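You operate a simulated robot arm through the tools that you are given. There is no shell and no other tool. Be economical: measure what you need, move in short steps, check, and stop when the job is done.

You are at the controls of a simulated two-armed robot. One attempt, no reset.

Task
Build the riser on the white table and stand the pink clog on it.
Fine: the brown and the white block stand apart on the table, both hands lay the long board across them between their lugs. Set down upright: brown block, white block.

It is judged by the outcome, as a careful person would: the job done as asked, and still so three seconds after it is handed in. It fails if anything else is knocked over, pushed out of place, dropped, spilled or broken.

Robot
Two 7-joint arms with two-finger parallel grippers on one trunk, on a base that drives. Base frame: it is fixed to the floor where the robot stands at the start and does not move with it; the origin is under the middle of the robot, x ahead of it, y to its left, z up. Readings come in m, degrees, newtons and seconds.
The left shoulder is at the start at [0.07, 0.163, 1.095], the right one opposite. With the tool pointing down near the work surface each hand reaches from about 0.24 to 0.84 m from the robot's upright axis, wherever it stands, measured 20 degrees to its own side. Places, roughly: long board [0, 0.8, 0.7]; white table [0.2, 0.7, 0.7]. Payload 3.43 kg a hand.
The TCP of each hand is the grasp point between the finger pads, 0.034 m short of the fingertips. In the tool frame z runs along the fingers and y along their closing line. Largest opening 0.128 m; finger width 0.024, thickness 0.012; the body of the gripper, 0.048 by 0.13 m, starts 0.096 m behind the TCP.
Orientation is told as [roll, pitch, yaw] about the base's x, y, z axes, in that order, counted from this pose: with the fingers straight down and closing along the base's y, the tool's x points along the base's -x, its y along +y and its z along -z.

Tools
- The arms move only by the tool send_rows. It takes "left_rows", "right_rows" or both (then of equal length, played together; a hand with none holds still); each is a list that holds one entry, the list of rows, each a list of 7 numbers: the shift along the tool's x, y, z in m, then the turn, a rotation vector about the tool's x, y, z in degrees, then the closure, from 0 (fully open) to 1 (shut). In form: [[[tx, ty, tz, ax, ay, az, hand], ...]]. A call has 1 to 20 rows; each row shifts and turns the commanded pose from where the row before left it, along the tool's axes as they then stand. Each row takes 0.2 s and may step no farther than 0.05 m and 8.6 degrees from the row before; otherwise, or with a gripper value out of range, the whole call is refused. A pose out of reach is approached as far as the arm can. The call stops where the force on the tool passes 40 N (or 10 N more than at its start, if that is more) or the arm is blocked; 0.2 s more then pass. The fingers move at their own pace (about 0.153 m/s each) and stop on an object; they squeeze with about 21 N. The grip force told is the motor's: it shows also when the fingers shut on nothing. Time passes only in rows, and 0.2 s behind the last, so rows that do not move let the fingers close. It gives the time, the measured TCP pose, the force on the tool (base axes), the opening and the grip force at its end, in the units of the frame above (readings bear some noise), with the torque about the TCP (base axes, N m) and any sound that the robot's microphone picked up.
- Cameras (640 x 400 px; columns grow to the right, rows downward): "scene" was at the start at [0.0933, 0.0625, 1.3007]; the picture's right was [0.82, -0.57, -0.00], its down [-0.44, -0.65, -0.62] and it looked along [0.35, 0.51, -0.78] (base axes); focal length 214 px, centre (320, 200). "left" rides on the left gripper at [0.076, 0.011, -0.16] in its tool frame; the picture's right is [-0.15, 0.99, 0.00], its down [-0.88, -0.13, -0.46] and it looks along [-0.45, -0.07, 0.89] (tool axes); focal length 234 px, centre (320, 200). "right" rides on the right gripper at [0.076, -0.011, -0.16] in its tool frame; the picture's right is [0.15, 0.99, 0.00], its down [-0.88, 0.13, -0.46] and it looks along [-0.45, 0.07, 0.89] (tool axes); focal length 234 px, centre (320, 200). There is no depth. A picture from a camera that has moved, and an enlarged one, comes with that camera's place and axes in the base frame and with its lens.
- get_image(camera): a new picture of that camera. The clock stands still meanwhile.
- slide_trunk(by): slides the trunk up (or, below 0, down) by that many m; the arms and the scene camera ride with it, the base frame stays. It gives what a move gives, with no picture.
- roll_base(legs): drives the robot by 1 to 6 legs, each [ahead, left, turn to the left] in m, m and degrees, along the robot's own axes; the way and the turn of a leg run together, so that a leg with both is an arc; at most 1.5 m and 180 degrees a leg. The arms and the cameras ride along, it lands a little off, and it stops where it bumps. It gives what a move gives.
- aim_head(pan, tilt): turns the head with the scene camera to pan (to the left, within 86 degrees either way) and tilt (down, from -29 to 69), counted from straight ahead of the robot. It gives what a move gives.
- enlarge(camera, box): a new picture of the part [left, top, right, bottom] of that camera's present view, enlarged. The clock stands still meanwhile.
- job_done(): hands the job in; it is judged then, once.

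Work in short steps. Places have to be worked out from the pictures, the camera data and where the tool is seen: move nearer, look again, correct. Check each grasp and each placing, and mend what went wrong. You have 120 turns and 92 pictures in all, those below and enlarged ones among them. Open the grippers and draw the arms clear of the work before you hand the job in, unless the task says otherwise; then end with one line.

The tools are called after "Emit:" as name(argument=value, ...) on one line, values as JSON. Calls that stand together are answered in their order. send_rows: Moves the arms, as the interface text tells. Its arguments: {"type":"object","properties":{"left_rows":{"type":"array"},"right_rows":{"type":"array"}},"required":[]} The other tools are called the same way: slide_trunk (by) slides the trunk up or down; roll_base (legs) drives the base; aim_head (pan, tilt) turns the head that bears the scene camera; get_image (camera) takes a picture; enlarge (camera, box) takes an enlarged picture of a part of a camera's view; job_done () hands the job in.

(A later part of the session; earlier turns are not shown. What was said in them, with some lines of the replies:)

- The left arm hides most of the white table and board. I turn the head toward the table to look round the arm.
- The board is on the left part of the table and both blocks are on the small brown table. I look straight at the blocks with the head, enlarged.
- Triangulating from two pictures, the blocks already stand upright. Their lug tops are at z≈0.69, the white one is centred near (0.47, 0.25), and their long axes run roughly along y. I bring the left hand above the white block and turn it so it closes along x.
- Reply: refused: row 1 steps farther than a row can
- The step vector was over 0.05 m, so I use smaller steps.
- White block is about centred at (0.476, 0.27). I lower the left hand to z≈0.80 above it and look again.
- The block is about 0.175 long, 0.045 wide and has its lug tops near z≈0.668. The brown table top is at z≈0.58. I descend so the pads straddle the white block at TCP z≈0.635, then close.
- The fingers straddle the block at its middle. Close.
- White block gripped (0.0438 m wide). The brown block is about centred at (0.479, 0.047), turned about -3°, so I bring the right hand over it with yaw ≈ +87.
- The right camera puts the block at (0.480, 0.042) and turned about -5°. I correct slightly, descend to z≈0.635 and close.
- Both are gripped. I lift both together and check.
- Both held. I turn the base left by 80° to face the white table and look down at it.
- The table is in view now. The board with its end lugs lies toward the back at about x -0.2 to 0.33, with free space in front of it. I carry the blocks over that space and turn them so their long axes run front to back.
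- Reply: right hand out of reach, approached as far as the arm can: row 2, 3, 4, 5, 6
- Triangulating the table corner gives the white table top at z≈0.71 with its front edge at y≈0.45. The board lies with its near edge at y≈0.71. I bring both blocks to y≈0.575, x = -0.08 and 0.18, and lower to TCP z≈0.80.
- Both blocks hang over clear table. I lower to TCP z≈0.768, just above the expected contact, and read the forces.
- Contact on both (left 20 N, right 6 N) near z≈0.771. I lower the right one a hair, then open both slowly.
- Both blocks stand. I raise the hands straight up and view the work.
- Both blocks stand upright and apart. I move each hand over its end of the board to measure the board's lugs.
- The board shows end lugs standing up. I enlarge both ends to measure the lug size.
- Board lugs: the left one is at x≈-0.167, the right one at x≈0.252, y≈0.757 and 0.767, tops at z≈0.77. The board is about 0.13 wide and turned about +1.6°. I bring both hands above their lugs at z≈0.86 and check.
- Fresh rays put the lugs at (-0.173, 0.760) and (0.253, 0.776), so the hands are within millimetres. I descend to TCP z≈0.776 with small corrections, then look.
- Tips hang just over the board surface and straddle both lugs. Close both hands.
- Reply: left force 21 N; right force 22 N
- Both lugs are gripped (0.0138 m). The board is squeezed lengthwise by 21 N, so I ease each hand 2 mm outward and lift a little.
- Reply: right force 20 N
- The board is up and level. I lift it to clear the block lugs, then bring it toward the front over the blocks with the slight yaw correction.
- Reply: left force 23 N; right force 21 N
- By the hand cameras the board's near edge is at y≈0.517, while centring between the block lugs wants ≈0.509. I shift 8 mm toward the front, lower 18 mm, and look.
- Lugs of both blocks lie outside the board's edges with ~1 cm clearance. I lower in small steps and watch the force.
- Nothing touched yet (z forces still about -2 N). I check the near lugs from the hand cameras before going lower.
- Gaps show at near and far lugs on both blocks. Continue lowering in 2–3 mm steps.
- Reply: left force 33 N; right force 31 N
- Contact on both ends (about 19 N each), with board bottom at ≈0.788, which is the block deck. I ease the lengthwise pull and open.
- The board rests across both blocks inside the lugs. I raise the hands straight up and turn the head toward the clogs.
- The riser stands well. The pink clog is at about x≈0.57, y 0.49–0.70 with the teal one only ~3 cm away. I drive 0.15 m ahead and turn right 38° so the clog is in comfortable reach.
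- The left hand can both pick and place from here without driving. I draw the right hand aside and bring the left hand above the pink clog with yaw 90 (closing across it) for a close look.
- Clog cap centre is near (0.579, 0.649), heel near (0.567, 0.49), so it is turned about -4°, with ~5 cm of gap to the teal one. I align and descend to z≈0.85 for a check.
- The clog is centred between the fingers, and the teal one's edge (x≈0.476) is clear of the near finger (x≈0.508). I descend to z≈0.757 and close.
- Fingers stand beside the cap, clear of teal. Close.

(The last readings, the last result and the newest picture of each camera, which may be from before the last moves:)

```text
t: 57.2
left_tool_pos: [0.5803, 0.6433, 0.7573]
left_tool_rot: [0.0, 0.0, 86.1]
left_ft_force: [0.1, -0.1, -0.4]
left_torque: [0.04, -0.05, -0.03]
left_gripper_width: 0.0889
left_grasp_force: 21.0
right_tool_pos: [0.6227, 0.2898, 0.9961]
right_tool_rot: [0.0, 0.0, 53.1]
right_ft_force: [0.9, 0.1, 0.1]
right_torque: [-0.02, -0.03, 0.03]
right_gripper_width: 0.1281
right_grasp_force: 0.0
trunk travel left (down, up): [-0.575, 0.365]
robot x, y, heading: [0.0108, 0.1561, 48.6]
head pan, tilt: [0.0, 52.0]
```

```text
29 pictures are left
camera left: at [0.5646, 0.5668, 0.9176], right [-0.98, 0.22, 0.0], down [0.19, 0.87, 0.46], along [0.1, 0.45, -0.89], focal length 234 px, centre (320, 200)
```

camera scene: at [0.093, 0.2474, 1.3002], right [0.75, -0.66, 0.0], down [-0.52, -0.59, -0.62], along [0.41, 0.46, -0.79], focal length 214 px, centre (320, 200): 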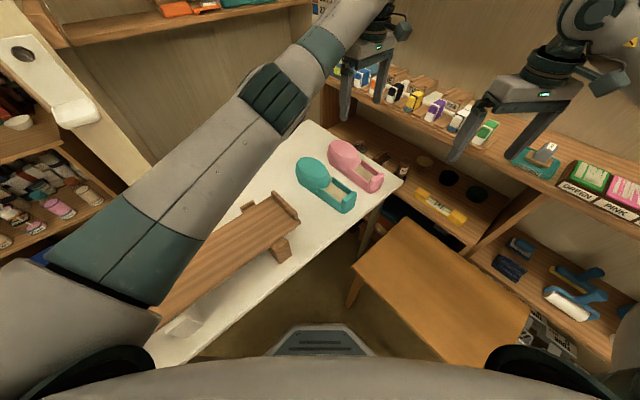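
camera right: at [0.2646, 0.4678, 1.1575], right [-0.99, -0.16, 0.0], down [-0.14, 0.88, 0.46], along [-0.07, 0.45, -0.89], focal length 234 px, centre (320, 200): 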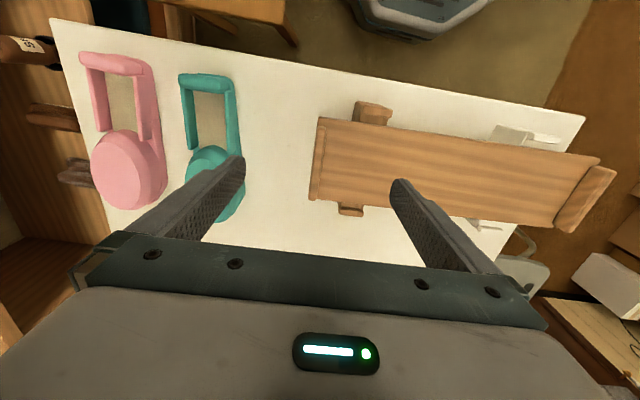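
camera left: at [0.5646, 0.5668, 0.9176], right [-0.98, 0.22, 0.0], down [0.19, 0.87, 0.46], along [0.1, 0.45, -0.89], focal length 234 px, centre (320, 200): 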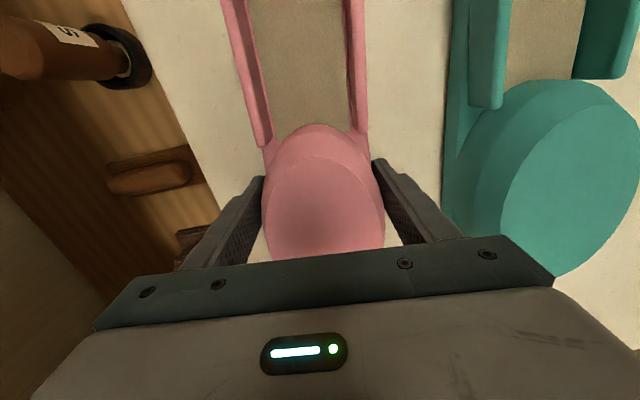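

Gripped at 0.089 m. I lift a little first to see whether it tilts.

Emit:
send_rows(left_rows=[[[0, 0, -0.01, 0, 0, 0, 1], [0, 0, -0.02, 0, 0, 0, 1], [0, 0, -0.02, 0, 0, 0, 1], [0, 0, 0, 0, 0, 0, 1]]])

Emit:
enlarge(camera="scene", box=[270, 90, 430, 230])

Emit:
get_image(camera="left")

```text
t: 58.2
left_tool_pos: [0.5796, 0.6427, 0.8079]
left_tool_rot: [0.0, 0.1, 86.1]
left_ft_force: [0.5, 0.3, -1.6]
left_torque: [-0.01, 0.02, 0.0]
left_gripper_width: 0.0886
left_grasp_force: 20.9
right_tool_pos: [0.6229, 0.2895, 0.9963]
right_tool_rot: [0.0, 0.0, 53.0]
right_ft_force: [0.6, 0.1, -0.4]
right_torque: [0.0, -0.02, -0.02]
right_gripper_width: 0.1281
right_grasp_force: 0.1
trunk travel left (down, up): [-0.575, 0.365]
robot x, y, heading: [0.0122, 0.1541, 48.6]
head pan, tilt: [0.0, 52.0]
```

```text
2.86 times, centred on (350, 160) of scene
camera zoom: at [0.0934, 0.2476, 1.3001], right [0.75, -0.66, 0.0], down [-0.52, -0.59, -0.62], along [0.41, 0.46, -0.79], focal length 613 px, centre (234, 314)
```

zoom: 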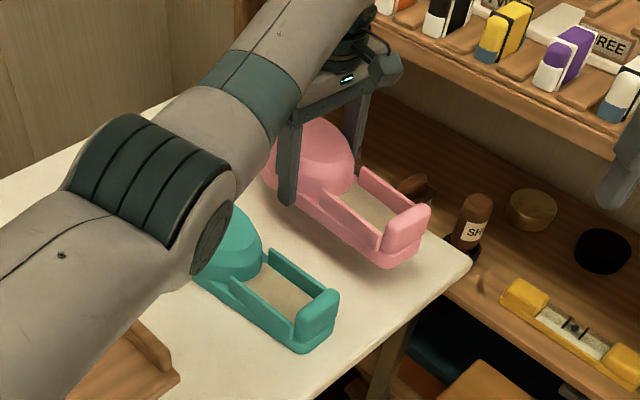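

```text
27 pictures are left
camera left: at [0.564, 0.5666, 0.9684], right [-0.98, 0.22, 0.0], down [0.19, 0.87, 0.46], along [0.1, 0.45, -0.89], focal length 234 px, centre (320, 200)
```

left: 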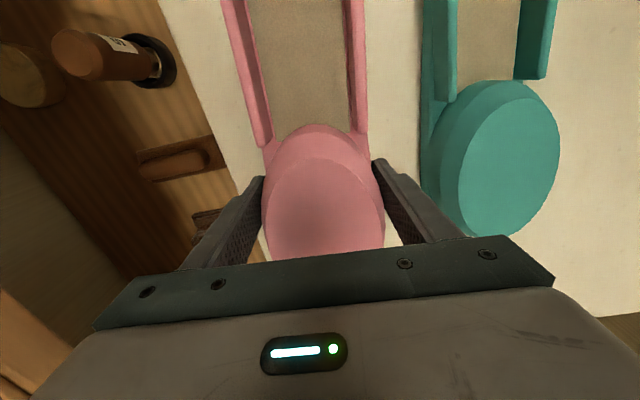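

The clog hangs level and firm. I lift it above everything and carry it over the board, to about (0.085, 0.574).

Emit:
send_rows(left_rows=[[[0, 0, -0.04, 0, 0, 0, 1], [0, 0, -0.05, 0, 0, 0, 1], [0, 0, -0.05, 0, 0, 0, 1], [0, 0, -0.01, 0, 0, 0, 1], [0.0094, 0.03, 0, 0, 0, 0, 1], [0.0094, 0.046, 0, 0, 0, 0, 1], [0.0094, 0.046, 0, 0, 0, 0, 1], [0.0094, 0.046, 0, 0, 0, 0, 1], [0.0094, 0.046, 0, 0, 0, 0, 1], [0.0094, 0.046, 0, 0, 0, 0, 1], [0.0094, 0.046, 0, 0, 0, 0, 1], [0.0094, 0.046, 0, 0, 0, 0, 1], [0.0094, 0.046, 0, 0, 0, 0, 1], [0.0094, 0.046, 0, 0, 0, 0, 1], [0.0094, 0.045, 0, 0, 0, 0, 1], [0, 0, 0, 0, 0, 0, 1]]])

Emit:
get_image(camera="scene")

```text
t: 61.6
left_tool_pos: [0.0855, 0.5735, 0.9591]
left_tool_rot: [0.1, 0.1, 85.9]
left_ft_force: [0.4, 0.1, -1.5]
left_torque: [0.02, 0.04, 0.02]
left_gripper_width: 0.0883
left_grasp_force: 21.0
right_tool_pos: [0.6233, 0.2899, 0.9962]
right_tool_rot: [0.0, 0.1, 53.2]
right_ft_force: [-0.4, -0.5, -0.3]
right_torque: [-0.02, 0.02, 0.0]
right_gripper_width: 0.128
right_grasp_force: 0.1
trunk travel left (down, up): [-0.575, 0.365]
robot x, y, heading: [0.0067, 0.1491, 48.5]
head pan, tilt: [0.0, 52.0]
```

```text
26 pictures are left
camera scene: at [0.0944, 0.2476, 1.3], right [0.75, -0.66, 0.0], down [-0.52, -0.59, -0.61], along [0.41, 0.46, -0.79], focal length 214 px, centre (320, 200)
```

scene: 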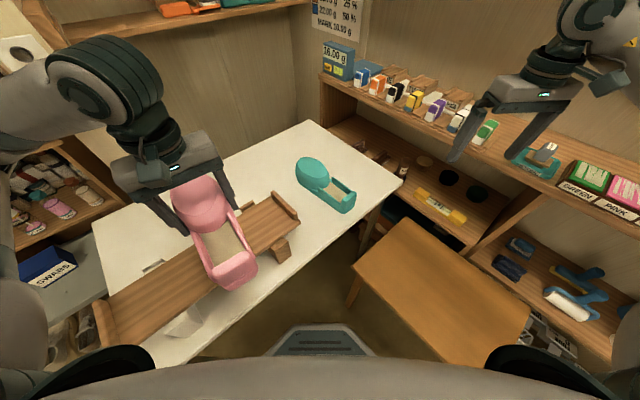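

Over the board. Now I turn the clog by -85° so it lies along the board, toe to +x.

Emit:
send_rows(left_rows=[[[0, 0, 0, 0, 0, 8.5, 1], [0, 0, 0, 0, 0, 8.5, 1], [0, 0, 0, 0, 0, 8.5, 1], [0, 0, 0, 0, 0, 8.5, 1], [0, 0, 0, 0, 0, 8.5, 1], [0, 0, 0, 0, 0, 8.5, 1], [0, 0, 0, 0, 0, 8.5, 1], [0, 0, 0, 0, 0, 8.5, 1], [0, 0, 0, 0, 0, 8.5, 1], [0, 0, 0, 0, 0, 8.4, 1], [0, 0, 0, 0, 0, 0, 1]]])

Emit:
aim_head(pan=35, tilt=58)

Emit:
get_image(camera="scene")

Emit:
get_image(camera="left")

```text
t: 64.0
left_tool_pos: [0.0847, 0.5723, 0.9592]
left_tool_rot: [-0.1, 0.0, 1.0]
left_ft_force: [0.4, -0.1, -1.6]
left_torque: [0.03, -0.01, 0.01]
left_gripper_width: 0.0887
left_grasp_force: 21.1
right_tool_pos: [0.623, 0.2896, 0.9954]
right_tool_rot: [0.0, 0.0, 53.1]
right_ft_force: [-0.7, -0.4, 0.9]
right_torque: [-0.01, 0.02, -0.02]
right_gripper_width: 0.1281
right_grasp_force: 0.1
trunk travel left (down, up): [-0.575, 0.365]
robot x, y, heading: [0.0116, 0.152, 48.9]
head pan, tilt: [0.0, 52.0]
```

```text
t: 65.0
left_tool_pos: [0.0844, 0.5742, 0.9583]
left_tool_rot: [0.0, 0.1, 1.1]
left_ft_force: [-0.1, 0.2, -1.6]
left_torque: [0.01, -0.05, -0.02]
left_gripper_width: 0.0884
left_grasp_force: 20.9
right_tool_pos: [0.6221, 0.2889, 0.9966]
right_tool_rot: [0.0, -0.1, 53.0]
right_ft_force: [0.5, -0.4, 0.0]
right_torque: [-0.02, 0.0, 0.04]
right_gripper_width: 0.128
right_grasp_force: 0.1
trunk travel left (down, up): [-0.575, 0.365]
robot x, y, heading: [0.0105, 0.1538, 48.6]
head pan, tilt: [35.0, 58.0]
```

```text
25 pictures are left
camera scene: at [0.051, 0.2596, 1.2927], right [0.99, -0.11, 0.0], down [-0.09, -0.84, -0.53], along [0.06, 0.53, -0.85], focal length 214 px, centre (320, 200)
```

scene: 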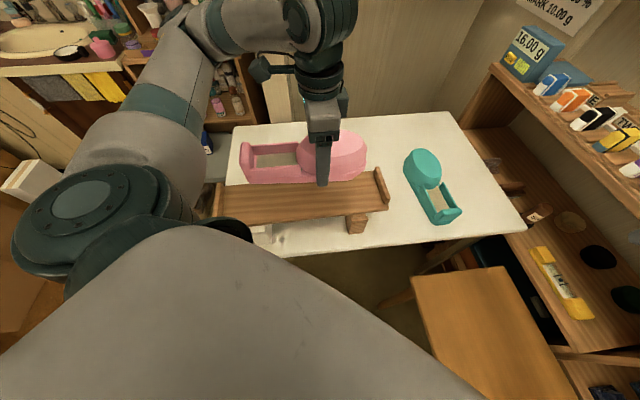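

```text
24 pictures are left
camera left: at [0.0091, 0.5827, 1.1191], right [0.13, 0.99, 0.0], down [0.88, -0.11, 0.45], along [0.45, -0.06, -0.89], focal length 234 px, centre (320, 200)
```

left: 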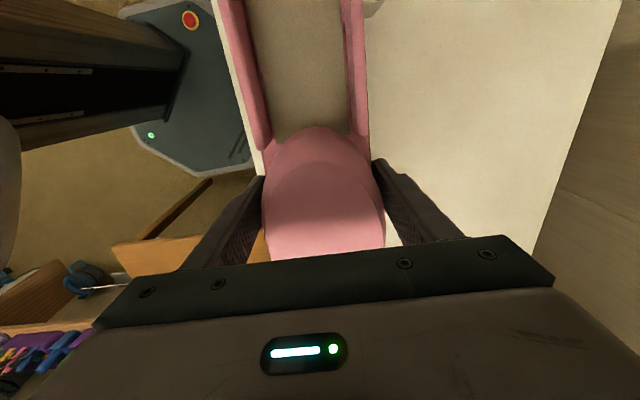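

The clog lies along the board. I lower to TCP z≈0.88 and check alignment over the board.

Emit:
send_rows(left_rows=[[[0, 0, 0.03, 0, 0, 0, 1], [0, 0, 0.03, 0, 0, 0, 1], [0, 0, 0.018, 0, 0, 0, 1], [0, 0, 0, 0, 0, 0, 1]]])

Emit:
enlarge(camera="scene", box=[200, 110, 400, 250])

Emit:
get_image(camera="left")

```text
t: 66.0
left_tool_pos: [0.0959, 0.5833, 0.8843]
left_tool_rot: [-0.1, 0.0, 1.0]
left_ft_force: [0.3, 1.2, -1.1]
left_torque: [-0.01, -0.01, 0.0]
left_gripper_width: 0.0885
left_grasp_force: 21.1
left hand out of reach, approached as far as the arm can: row 1, 2
right_tool_pos: [0.6217, 0.2887, 0.996]
right_tool_rot: [0.0, 0.0, 53.1]
right_ft_force: [-0.2, 0.0, 0.4]
right_torque: [0.0, -0.01, -0.01]
right_gripper_width: 0.1279
right_grasp_force: 0.0
trunk travel left (down, up): [-0.575, 0.365]
robot x, y, heading: [0.0127, 0.1532, 48.8]
head pan, tilt: [35.0, 58.0]
```

```text
2.86 times, centred on (300, 180) of scene
camera zoom: at [0.0509, 0.2594, 1.2927], right [0.99, -0.11, 0.0], down [-0.09, -0.84, -0.53], along [0.06, 0.53, -0.85], focal length 613 px, centre (377, 257)
```

zoom: 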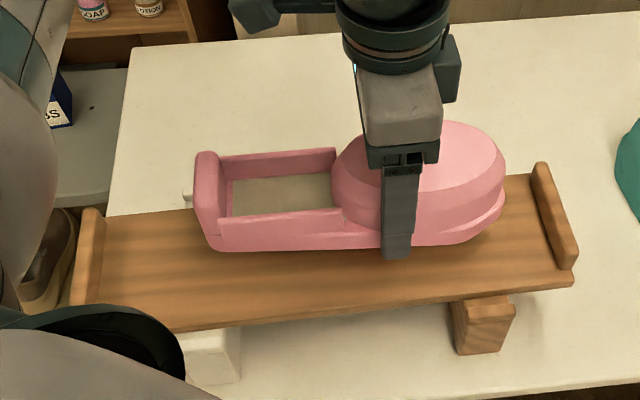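

```text
22 pictures are left
camera left: at [0.0206, 0.593, 1.0442], right [0.13, 0.99, 0.0], down [0.88, -0.11, 0.45], along [0.45, -0.06, -0.89], focal length 234 px, centre (320, 200)
```

left: 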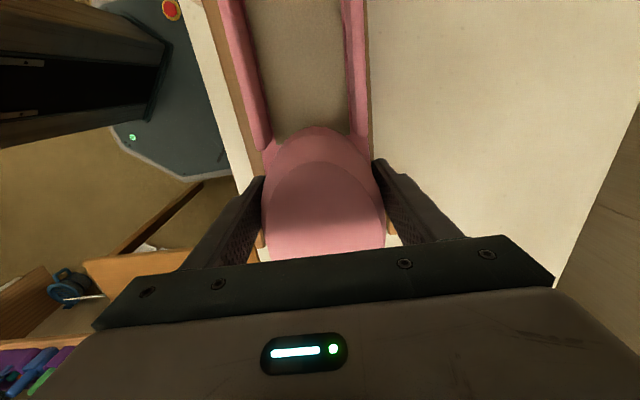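

The arm is at its near limit here and drifted 1 cm. I lift and back the base up 0.13 m to get better reach, then reposition.

Emit:
send_rows(left_rows=[[[0, 0, -0.03, 0, 0, 0, 1], [0, 0, -0.04, 0, 0, 0, 1], [0, 0, 0, 0, 0, 0, 1]]])

Emit:
roll_base(legs=[[-0.13, 0, 0]])

```text
t: 66.8
left_tool_pos: [0.0928, 0.5814, 0.9522]
left_tool_rot: [0.0, 0.0, 1.1]
left_ft_force: [0.2, -0.5, -2.1]
left_torque: [0.02, -0.01, -0.01]
left_gripper_width: 0.0885
left_grasp_force: 21.1
right_tool_pos: [0.6212, 0.2894, 0.9961]
right_tool_rot: [0.0, 0.0, 53.1]
right_ft_force: [-0.1, 0.7, -0.3]
right_torque: [-0.02, 0.0, 0.02]
right_gripper_width: 0.1278
right_grasp_force: 0.0
trunk travel left (down, up): [-0.575, 0.365]
robot x, y, heading: [0.0064, 0.1538, 48.6]
head pan, tilt: [35.0, 58.0]
```

```text
t: 68.0
left_tool_pos: [0.008, 0.4839, 0.9529]
left_tool_rot: [-0.1, 0.0, 0.9]
left_ft_force: [0.7, 0.4, -1.0]
left_torque: [0.03, -0.01, -0.01]
left_gripper_width: 0.0883
left_grasp_force: 21.3
right_tool_pos: [0.5369, 0.1914, 0.9966]
right_tool_rot: [0.0, 0.0, 53.1]
right_ft_force: [0.2, -0.5, 0.3]
right_torque: [0.02, -0.03, -0.02]
right_gripper_width: 0.1277
right_grasp_force: 0.0
trunk travel left (down, up): [-0.575, 0.365]
robot x, y, heading: [-0.0791, 0.0557, 48.6]
head pan, tilt: [35.0, 58.0]
```

Now move back over the board to (0.085, 0.573) and lower to z≈0.885.

Emit:
send_rows(left_rows=[[[-0.026, 0.029, 0, 0, 0, 0, 1], [-0.026, 0.029, 0, 0, 0, 0, 1], [-0.0265, 0.0297, 0, 0, 0, 0, 1], [0, 0, 0.03, 0, 0, 0, 1], [0, 0, 0.03, 0, 0, 0, 1], [0, 0, 0.008, 0, 0, 0, 1], [0, 0, 0, 0, 0, 0, 1]]])

Emit:
enlarge(camera="scene", box=[200, 80, 440, 230])

Emit:
get_image(camera="left")

```text
t: 69.7
left_tool_pos: [0.0861, 0.5757, 0.8852]
left_tool_rot: [0.0, 0.0, 0.9]
left_ft_force: [0.3, 0.4, -1.9]
left_torque: [0.01, -0.02, -0.03]
left_gripper_width: 0.0884
left_grasp_force: 21.1
right_tool_pos: [0.5371, 0.1927, 0.9963]
right_tool_rot: [-0.1, 0.1, 53.1]
right_ft_force: [0.6, 0.6, 0.2]
right_torque: [-0.03, 0.02, -0.01]
right_gripper_width: 0.1279
right_grasp_force: 0.1
trunk travel left (down, up): [-0.575, 0.365]
robot x, y, heading: [-0.0716, 0.0554, 48.5]
head pan, tilt: [35.0, 58.0]
```

```text
2.67 times, centred on (320, 155) of scene
camera zoom: at [-0.034, 0.163, 1.2926], right [0.99, -0.11, 0.0], down [-0.09, -0.84, -0.53], along [0.06, 0.53, -0.85], focal length 572 px, centre (320, 320)
```

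zoom: 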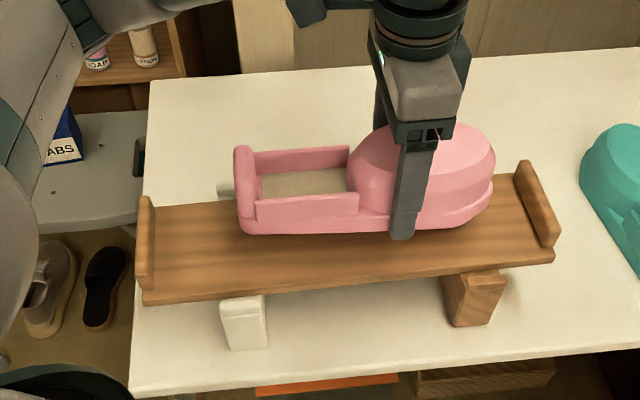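

```text
20 pictures are left
camera left: at [0.0103, 0.5838, 1.0452], right [0.13, 0.99, 0.0], down [0.88, -0.11, 0.46], along [0.45, -0.06, -0.89], focal length 234 px, centre (320, 200)
```

left: 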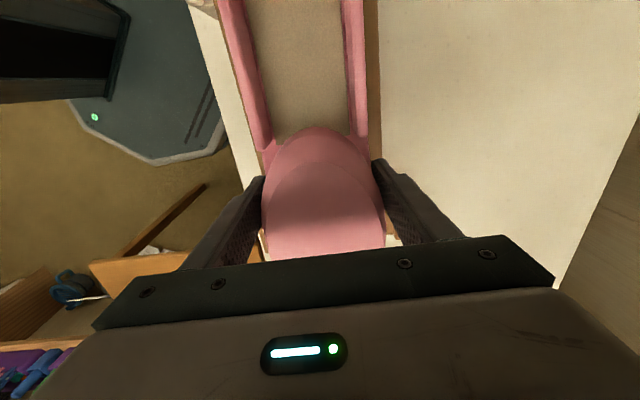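

Well aligned, with board visible on both sides of the clog. I lower toward contact (expected near z≈0.851).

Emit:
send_rows(left_rows=[[[0, -0.002, 0.012, 0, 0, 0, 1], [0, 0, 0.01, 0, 0, 0, 1], [0, 0, 0.005, 0, 0, 0, 1], [0, 0, 0.003, 0, 0, 0, 1], [0, 0, 0, 0, 0, 0, 1]]])

Emit:
enlarge(camera="scene", box=[240, 110, 420, 222])

```text
t: 70.8
left_tool_pos: [0.0858, 0.5712, 0.8549]
left_tool_rot: [0.0, 0.0, 1.0]
left_ft_force: [0.9, -1.1, -1.0]
left_torque: [-0.02, -0.05, 0.03]
left_gripper_width: 0.0883
left_grasp_force: 21.0
right_tool_pos: [0.5372, 0.1935, 0.9958]
right_tool_rot: [0.0, 0.0, 53.2]
right_ft_force: [0.6, 0.0, -0.7]
right_torque: [0.0, -0.01, 0.02]
right_gripper_width: 0.1281
right_grasp_force: 0.0
trunk travel left (down, up): [-0.575, 0.365]
robot x, y, heading: [-0.0735, 0.0589, 48.6]
head pan, tilt: [35.0, 58.0]
```

```text
3.56 times, centred on (330, 166) of scene
camera zoom: at [-0.0339, 0.1629, 1.2927], right [0.99, -0.11, 0.0], down [-0.09, -0.84, -0.53], along [0.06, 0.53, -0.85], focal length 763 px, centre (284, 321)
```

zoom: 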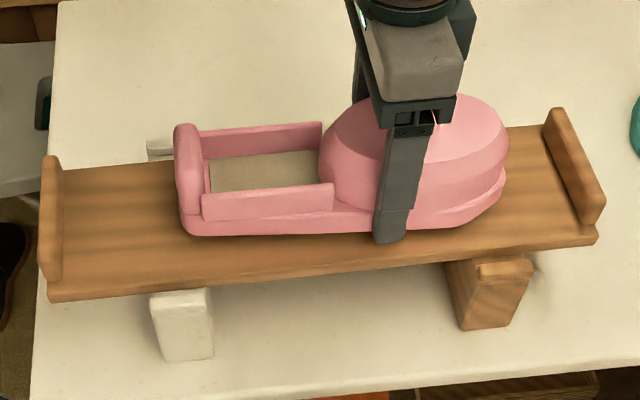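

Not touching yet; continue in 2 mm steps.

Emit:
send_rows(left_rows=[[[0, 0, 0.002, 0, 0, 0, 1], [0, 0, 0.002, 0, 0, 0, 1], [0, 0, 0.001, 0, 0, 0, 1], [0, 0, 0, 0, 0, 0, 1]]])

```text
t: 71.8
left_tool_pos: [0.0855, 0.5717, 0.8502]
left_tool_rot: [0.0, 0.0, 1.0]
left_ft_force: [-0.1, -0.1, -2.0]
left_torque: [-0.01, -0.01, -0.03]
left_gripper_width: 0.0886
left_grasp_force: 21.3
right_tool_pos: [0.5368, 0.1925, 0.995]
right_tool_rot: [0.0, -0.1, 53.1]
right_ft_force: [0.0, 0.9, -0.6]
right_torque: [-0.02, 0.0, 0.02]
right_gripper_width: 0.1278
right_grasp_force: 0.0
trunk travel left (down, up): [-0.575, 0.365]
robot x, y, heading: [-0.076, 0.0563, 48.7]
head pan, tilt: [35.0, 58.0]
```

Still free. A few more millimetres.

Emit:
send_rows(left_rows=[[[0, 0, 0.0015, 0, 0, 0, 1], [0, 0, 0.0015, 0, 0, 0, 1], [0, 0, 0.001, 0, 0, 0, 1], [0, 0, 0, 0, 0, 0, 1]]])

Emit:
enlarge(camera="scene", box=[290, 130, 390, 200])

```text
t: 72.8
left_tool_pos: [0.0837, 0.5713, 0.845]
left_tool_rot: [0.1, -0.1, 0.9]
left_ft_force: [0.4, -0.4, -1.6]
left_torque: [0.02, -0.03, -0.02]
left_gripper_width: 0.0885
left_grasp_force: 20.9
right_tool_pos: [0.537, 0.1941, 0.997]
right_tool_rot: [0.0, 0.0, 53.0]
right_ft_force: [-0.2, -0.1, 0.2]
right_torque: [0.02, 0.01, 0.02]
right_gripper_width: 0.1281
right_grasp_force: 0.1
trunk travel left (down, up): [-0.575, 0.365]
robot x, y, heading: [-0.0755, 0.052, 48.8]
head pan, tilt: [35.0, 58.0]
```

```text
5.71 times, centred on (340, 165) of scene
camera zoom: at [-0.034, 0.163, 1.2926], right [0.99, -0.11, 0.0], down [-0.09, -0.84, -0.53], along [0.06, 0.53, -0.85], focal length 1226 px, centre (206, 400)
```

zoom: 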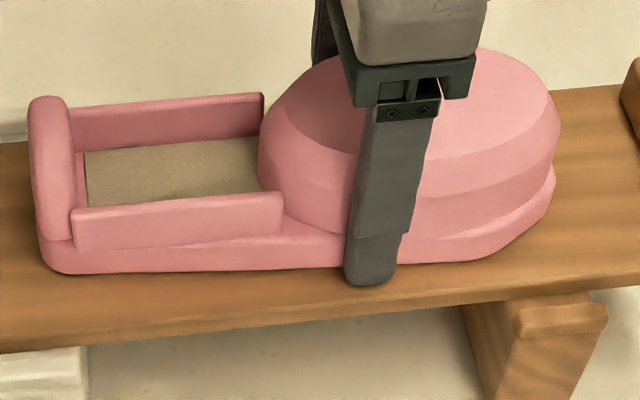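

Nearly there; lower in 1 mm steps.

Emit:
send_rows(left_rows=[[[0, 0, 0.001, 0, 0, 0, 1], [0, 0, 0.001, 0, 0, 0, 1], [0, 0, 0.001, 0, 0, 0, 1], [0, 0, 0, 0, 0, 0, 1]]])

```text
t: 73.8
left_tool_pos: [0.0843, 0.5718, 0.8441]
left_tool_rot: [0.1, 0.0, 1.0]
left_ft_force: [-2.0, 2.1, 16.8]
left_torque: [-0.01, -0.12, -0.09]
left_gripper_width: 0.0884
left_grasp_force: 21.4
right_tool_pos: [0.536, 0.1915, 0.9963]
right_tool_rot: [-0.1, 0.0, 53.1]
right_ft_force: [-0.1, 0.3, -0.2]
right_torque: [0.01, 0.02, -0.01]
right_gripper_width: 0.1279
right_grasp_force: 0.1
trunk travel left (down, up): [-0.575, 0.365]
robot x, y, heading: [-0.0736, 0.0567, 48.5]
head pan, tilt: [35.0, 58.0]
```

The clog stands on the board (about 18 N). I ease off 1 mm, open, and go straight up.

Emit:
send_rows(left_rows=[[[0, 0, -0.001, 0, 0, 0, 1], [0, 0, 0, 0, 0, 0, 0.25], [0, 0, 0, 0, 0, 0, 0.15], [0, 0, 0, 0, 0, 0, 0.1], [0, 0, -0.02, 0, 0, 0, 0.1], [0, 0, -0.04, 0, 0, 0, 0.1], [0, 0, -0.045, 0, 0, 0, 0.1], [0, 0, -0.045, 0, 0, 0, 0.1], [0, 0, 0, 0, 0, 0, 0.1]]])

Emit:
get_image(camera="scene")

Emit:
get_image(camera="left")

```text
t: 75.8
left_tool_pos: [0.0868, 0.5728, 0.9941]
left_tool_rot: [0.0, 0.0, 0.9]
left_ft_force: [0.2, 1.2, 0.2]
left_torque: [0.0, 0.03, -0.02]
left_gripper_width: 0.1153
left_grasp_force: 0.0
right_tool_pos: [0.5368, 0.1935, 0.9965]
right_tool_rot: [0.0, 0.1, 53.0]
right_ft_force: [-0.4, 1.0, -0.7]
right_torque: [-0.05, -0.02, 0.01]
right_gripper_width: 0.128
right_grasp_force: 0.1
trunk travel left (down, up): [-0.575, 0.365]
robot x, y, heading: [-0.0755, 0.0589, 48.8]
head pan, tilt: [35.0, 58.0]
```

```text
17 pictures are left
camera scene: at [-0.034, 0.1636, 1.2926], right [0.99, -0.11, 0.0], down [-0.09, -0.84, -0.53], along [0.06, 0.53, -0.85], focal length 214 px, centre (320, 200)
```

scene: 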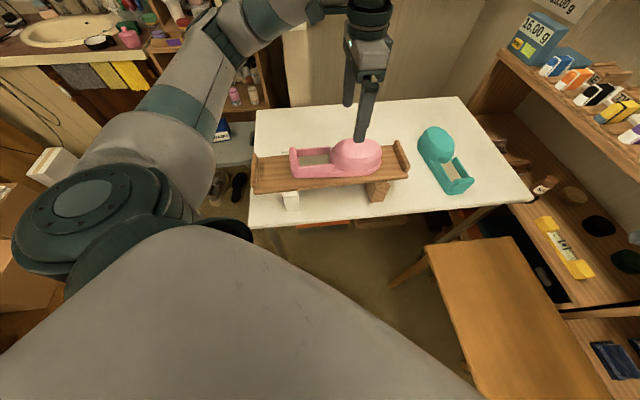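

```text
16 pictures are left
camera left: at [0.0123, 0.5821, 1.1532], right [0.13, 0.99, 0.0], down [0.88, -0.11, 0.46], along [0.45, -0.06, -0.89], focal length 234 px, centre (320, 200)
```

left: 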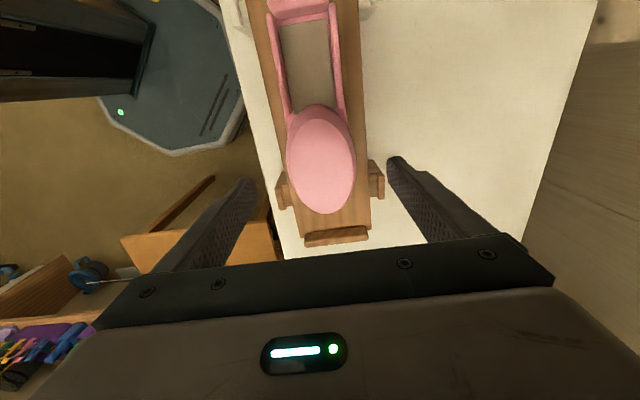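

The clog stands centred on the board, between the lugs. I raise the left hand a bit and back the base off to draw the arms clear, then take a final look.

Emit:
send_rows(left_rows=[[[0, 0, -0.03, 0, 0, 0, 0], [0, 0, -0.03, 0, 0, 0, 0], [0, 0, 0, 0, 0, 0, 0]]])

Emit:
roll_base(legs=[[-0.2, 0, 0]])

Emit:
enlarge(camera="scene", box=[240, 60, 480, 210])

```text
t: 76.7
left_tool_pos: [0.0854, 0.5706, 1.053]
left_tool_rot: [-0.1, 0.0, 1.0]
left_ft_force: [0.1, -0.5, -0.1]
left_torque: [-0.03, -0.02, -0.03]
left_gripper_width: 0.128
left_grasp_force: 0.0
right_tool_pos: [0.5373, 0.193, 0.9959]
right_tool_rot: [0.0, 0.1, 53.1]
right_ft_force: [-0.3, -1.0, -0.6]
right_torque: [-0.05, 0.02, 0.0]
right_gripper_width: 0.1281
right_grasp_force: 0.0
trunk travel left (down, up): [-0.575, 0.365]
robot x, y, heading: [-0.0728, 0.0548, 48.6]
head pan, tilt: [35.0, 58.0]
```

```text
t: 78.2
left_tool_pos: [-0.0236, 0.4397, 1.0545]
left_tool_rot: [0.1, 0.1, 0.5]
left_ft_force: [0.2, 0.4, 0.5]
left_torque: [0.01, 0.03, -0.01]
left_gripper_width: 0.1281
left_grasp_force: 0.1
right_tool_pos: [0.4267, 0.0584, 0.9976]
right_tool_rot: [0.1, -0.1, 52.6]
right_ft_force: [-0.3, -0.2, 0.1]
right_torque: [0.03, 0.03, -0.01]
right_gripper_width: 0.128
right_grasp_force: 0.1
trunk travel left (down, up): [-0.575, 0.365]
robot x, y, heading: [-0.1865, -0.0737, 48.2]
head pan, tilt: [35.0, 58.0]
stopped in leg 1: the robot was blocked; the commanded pose is now the measured one
```

```text
2.67 times, centred on (360, 135) of scene
camera zoom: at [-0.1451, 0.0321, 1.2929], right [0.99, -0.12, 0.0], down [-0.1, -0.84, -0.53], along [0.06, 0.53, -0.85], focal length 572 px, centre (213, 373)
```

zoom: 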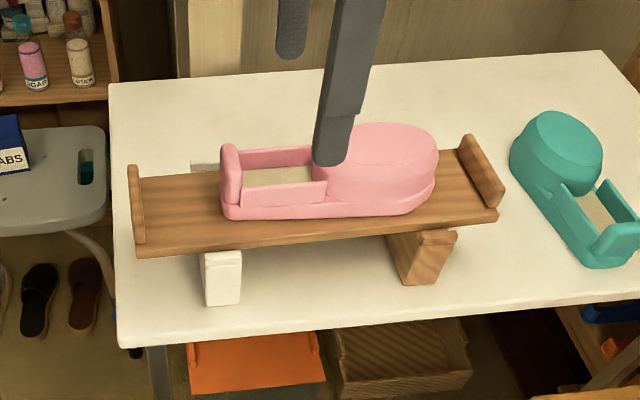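

The base was blocked behind at the end of the backing. I come forward a few centimetres and look at what is there.

Emit:
roll_base(legs=[[0.04, 0, 0]])

Emit:
aim_head(pan=86, tilt=55)

Emit:
get_image(camera="scene")

Emit:
aim_head(pan=-86, tilt=55)

Emit:
get_image(camera="scene")

```text
t: 79.1
left_tool_pos: [0.0037, 0.4704, 1.0529]
left_tool_rot: [0.2, 0.1, 0.6]
left_ft_force: [0.7, -0.3, -1.5]
left_torque: [0.0, 0.04, -0.01]
left_gripper_width: 0.1279
left_grasp_force: 0.3
right_tool_pos: [0.4522, 0.0883, 0.9973]
right_tool_rot: [0.1, -0.1, 52.6]
right_ft_force: [-0.1, -0.4, -0.4]
right_torque: [-0.01, -0.01, 0.0]
right_gripper_width: 0.1281
right_grasp_force: 0.0
trunk travel left (down, up): [-0.575, 0.365]
robot x, y, heading: [-0.161, -0.0407, 48.2]
head pan, tilt: [35.0, 58.0]
```

```text
t: 80.3
left_tool_pos: [0.0041, 0.4706, 1.0535]
left_tool_rot: [0.1, 0.0, 0.5]
left_ft_force: [0.1, -0.2, 0.5]
left_torque: [-0.03, -0.05, -0.01]
left_gripper_width: 0.1277
left_grasp_force: 0.1
right_tool_pos: [0.4529, 0.0877, 0.9962]
right_tool_rot: [0.0, 0.0, 52.5]
right_ft_force: [-0.8, -0.4, -0.2]
right_torque: [0.0, -0.02, 0.02]
right_gripper_width: 0.1283
right_grasp_force: 0.0
trunk travel left (down, up): [-0.575, 0.365]
robot x, y, heading: [-0.1607, -0.0436, 48.3]
head pan, tilt: [85.9, 55.0]
```

```text
14 pictures are left
camera scene: at [-0.1771, 0.0462, 1.2964], right [0.72, 0.7, 0.0], down [0.57, -0.59, -0.57], along [-0.4, 0.41, -0.82], focal length 214 px, centre (320, 200)
```

scene: 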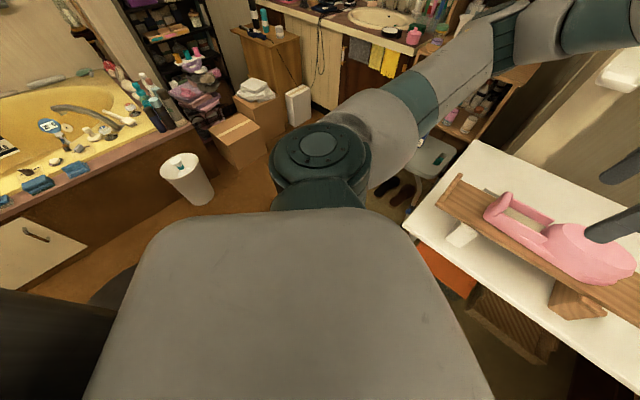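

```text
t: 82.9
left_tool_pos: [0.0044, 0.4698, 1.0532]
left_tool_rot: [0.0, 0.0, 0.6]
left_ft_force: [0.2, -0.6, -0.4]
left_torque: [0.0, 0.01, 0.01]
left_gripper_width: 0.1279
left_grasp_force: 0.0
right_tool_pos: [0.4522, 0.0883, 0.9952]
right_tool_rot: [0.0, 0.0, 52.5]
right_ft_force: [-0.3, 0.6, -0.5]
right_torque: [0.0, 0.02, -0.01]
right_gripper_width: 0.1279
right_grasp_force: 0.1
trunk travel left (down, up): [-0.575, 0.365]
robot x, y, heading: [-0.1598, -0.0435, 48.2]
head pan, tilt: [-85.9, 55.0]
```

```text
13 pictures are left
camera scene: at [-0.07, -0.0498, 1.2964], right [-0.61, -0.79, 0.0], down [-0.65, 0.5, -0.57], along [0.45, -0.35, -0.82], focal length 214 px, centre (320, 200)
```

scene: 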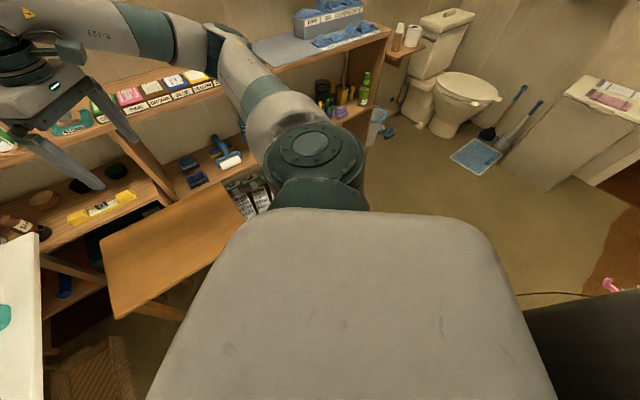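

Behind is only a large dark piece of furniture that stopped the base. Nothing appears moved and no sound was reported. I draw the left hand off the table's edge and take a final look.

Emit:
send_rows(left_rows=[[[0.02, -0.03, 0, 0, 0, 0, 0], [0.02, -0.03, 0, 0, 0, 0, 0], [0.02, -0.03, 0, 0, 0, 0, 0], [0, 0, 0, 0, 0, 0, 0]]])

Emit:
aim_head(pan=25, tilt=50)

Emit:
get_image(camera="scene")

```text
t: 83.9
left_tool_pos: [-0.0545, 0.3782, 1.0523]
left_tool_rot: [0.0, 0.0, 0.6]
left_ft_force: [0.0, -0.4, -0.2]
left_torque: [-0.01, 0.03, -0.01]
left_gripper_width: 0.1281
left_grasp_force: 0.1
right_tool_pos: [0.4525, 0.088, 0.9954]
right_tool_rot: [-0.1, 0.1, 52.6]
right_ft_force: [-0.7, -0.3, 0.1]
right_torque: [0.04, -0.01, 0.02]
right_gripper_width: 0.1281
right_grasp_force: 0.1
trunk travel left (down, up): [-0.575, 0.365]
robot x, y, heading: [-0.16, -0.0427, 48.2]
head pan, tilt: [-85.9, 55.0]
```

```text
t: 85.8
left_tool_pos: [-0.0528, 0.379, 1.0521]
left_tool_rot: [0.0, 0.0, 0.6]
left_ft_force: [0.6, -1.0, 0.4]
left_torque: [-0.03, 0.01, 0.02]
left_gripper_width: 0.1279
left_grasp_force: 0.0
right_tool_pos: [0.4517, 0.0876, 0.9963]
right_tool_rot: [0.1, -0.2, 52.7]
right_ft_force: [-0.1, 0.0, -0.4]
right_torque: [-0.01, -0.02, -0.01]
right_gripper_width: 0.1281
right_grasp_force: 0.1
trunk travel left (down, up): [-0.575, 0.365]
robot x, y, heading: [-0.1656, -0.0405, 48.2]
head pan, tilt: [25.0, 50.0]
```

```text
12 pictures are left
camera scene: at [-0.1047, 0.068, 1.3029], right [0.96, -0.29, 0.0], down [-0.22, -0.73, -0.64], along [0.19, 0.61, -0.77], focal length 214 px, centre (320, 200)
```

scene: 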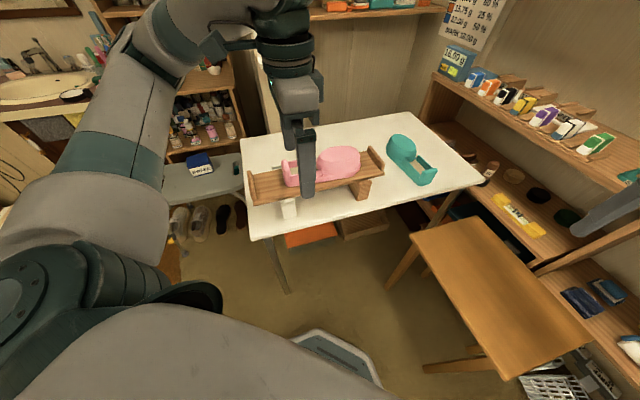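

The riser stands, the clog is on it, the teal clog and the rest are in place, and the hands are open and clear. I hand in.

Emit:
job_done()

```text
The job is handed in.
```

The riser is built on the white table: the brown and white blocks stand upright and apart, the long board lies across them between their lugs, and the pink clog stands on it. While I was backing away afterwards, the base bumped something behind the robot; I saw nothing moved.
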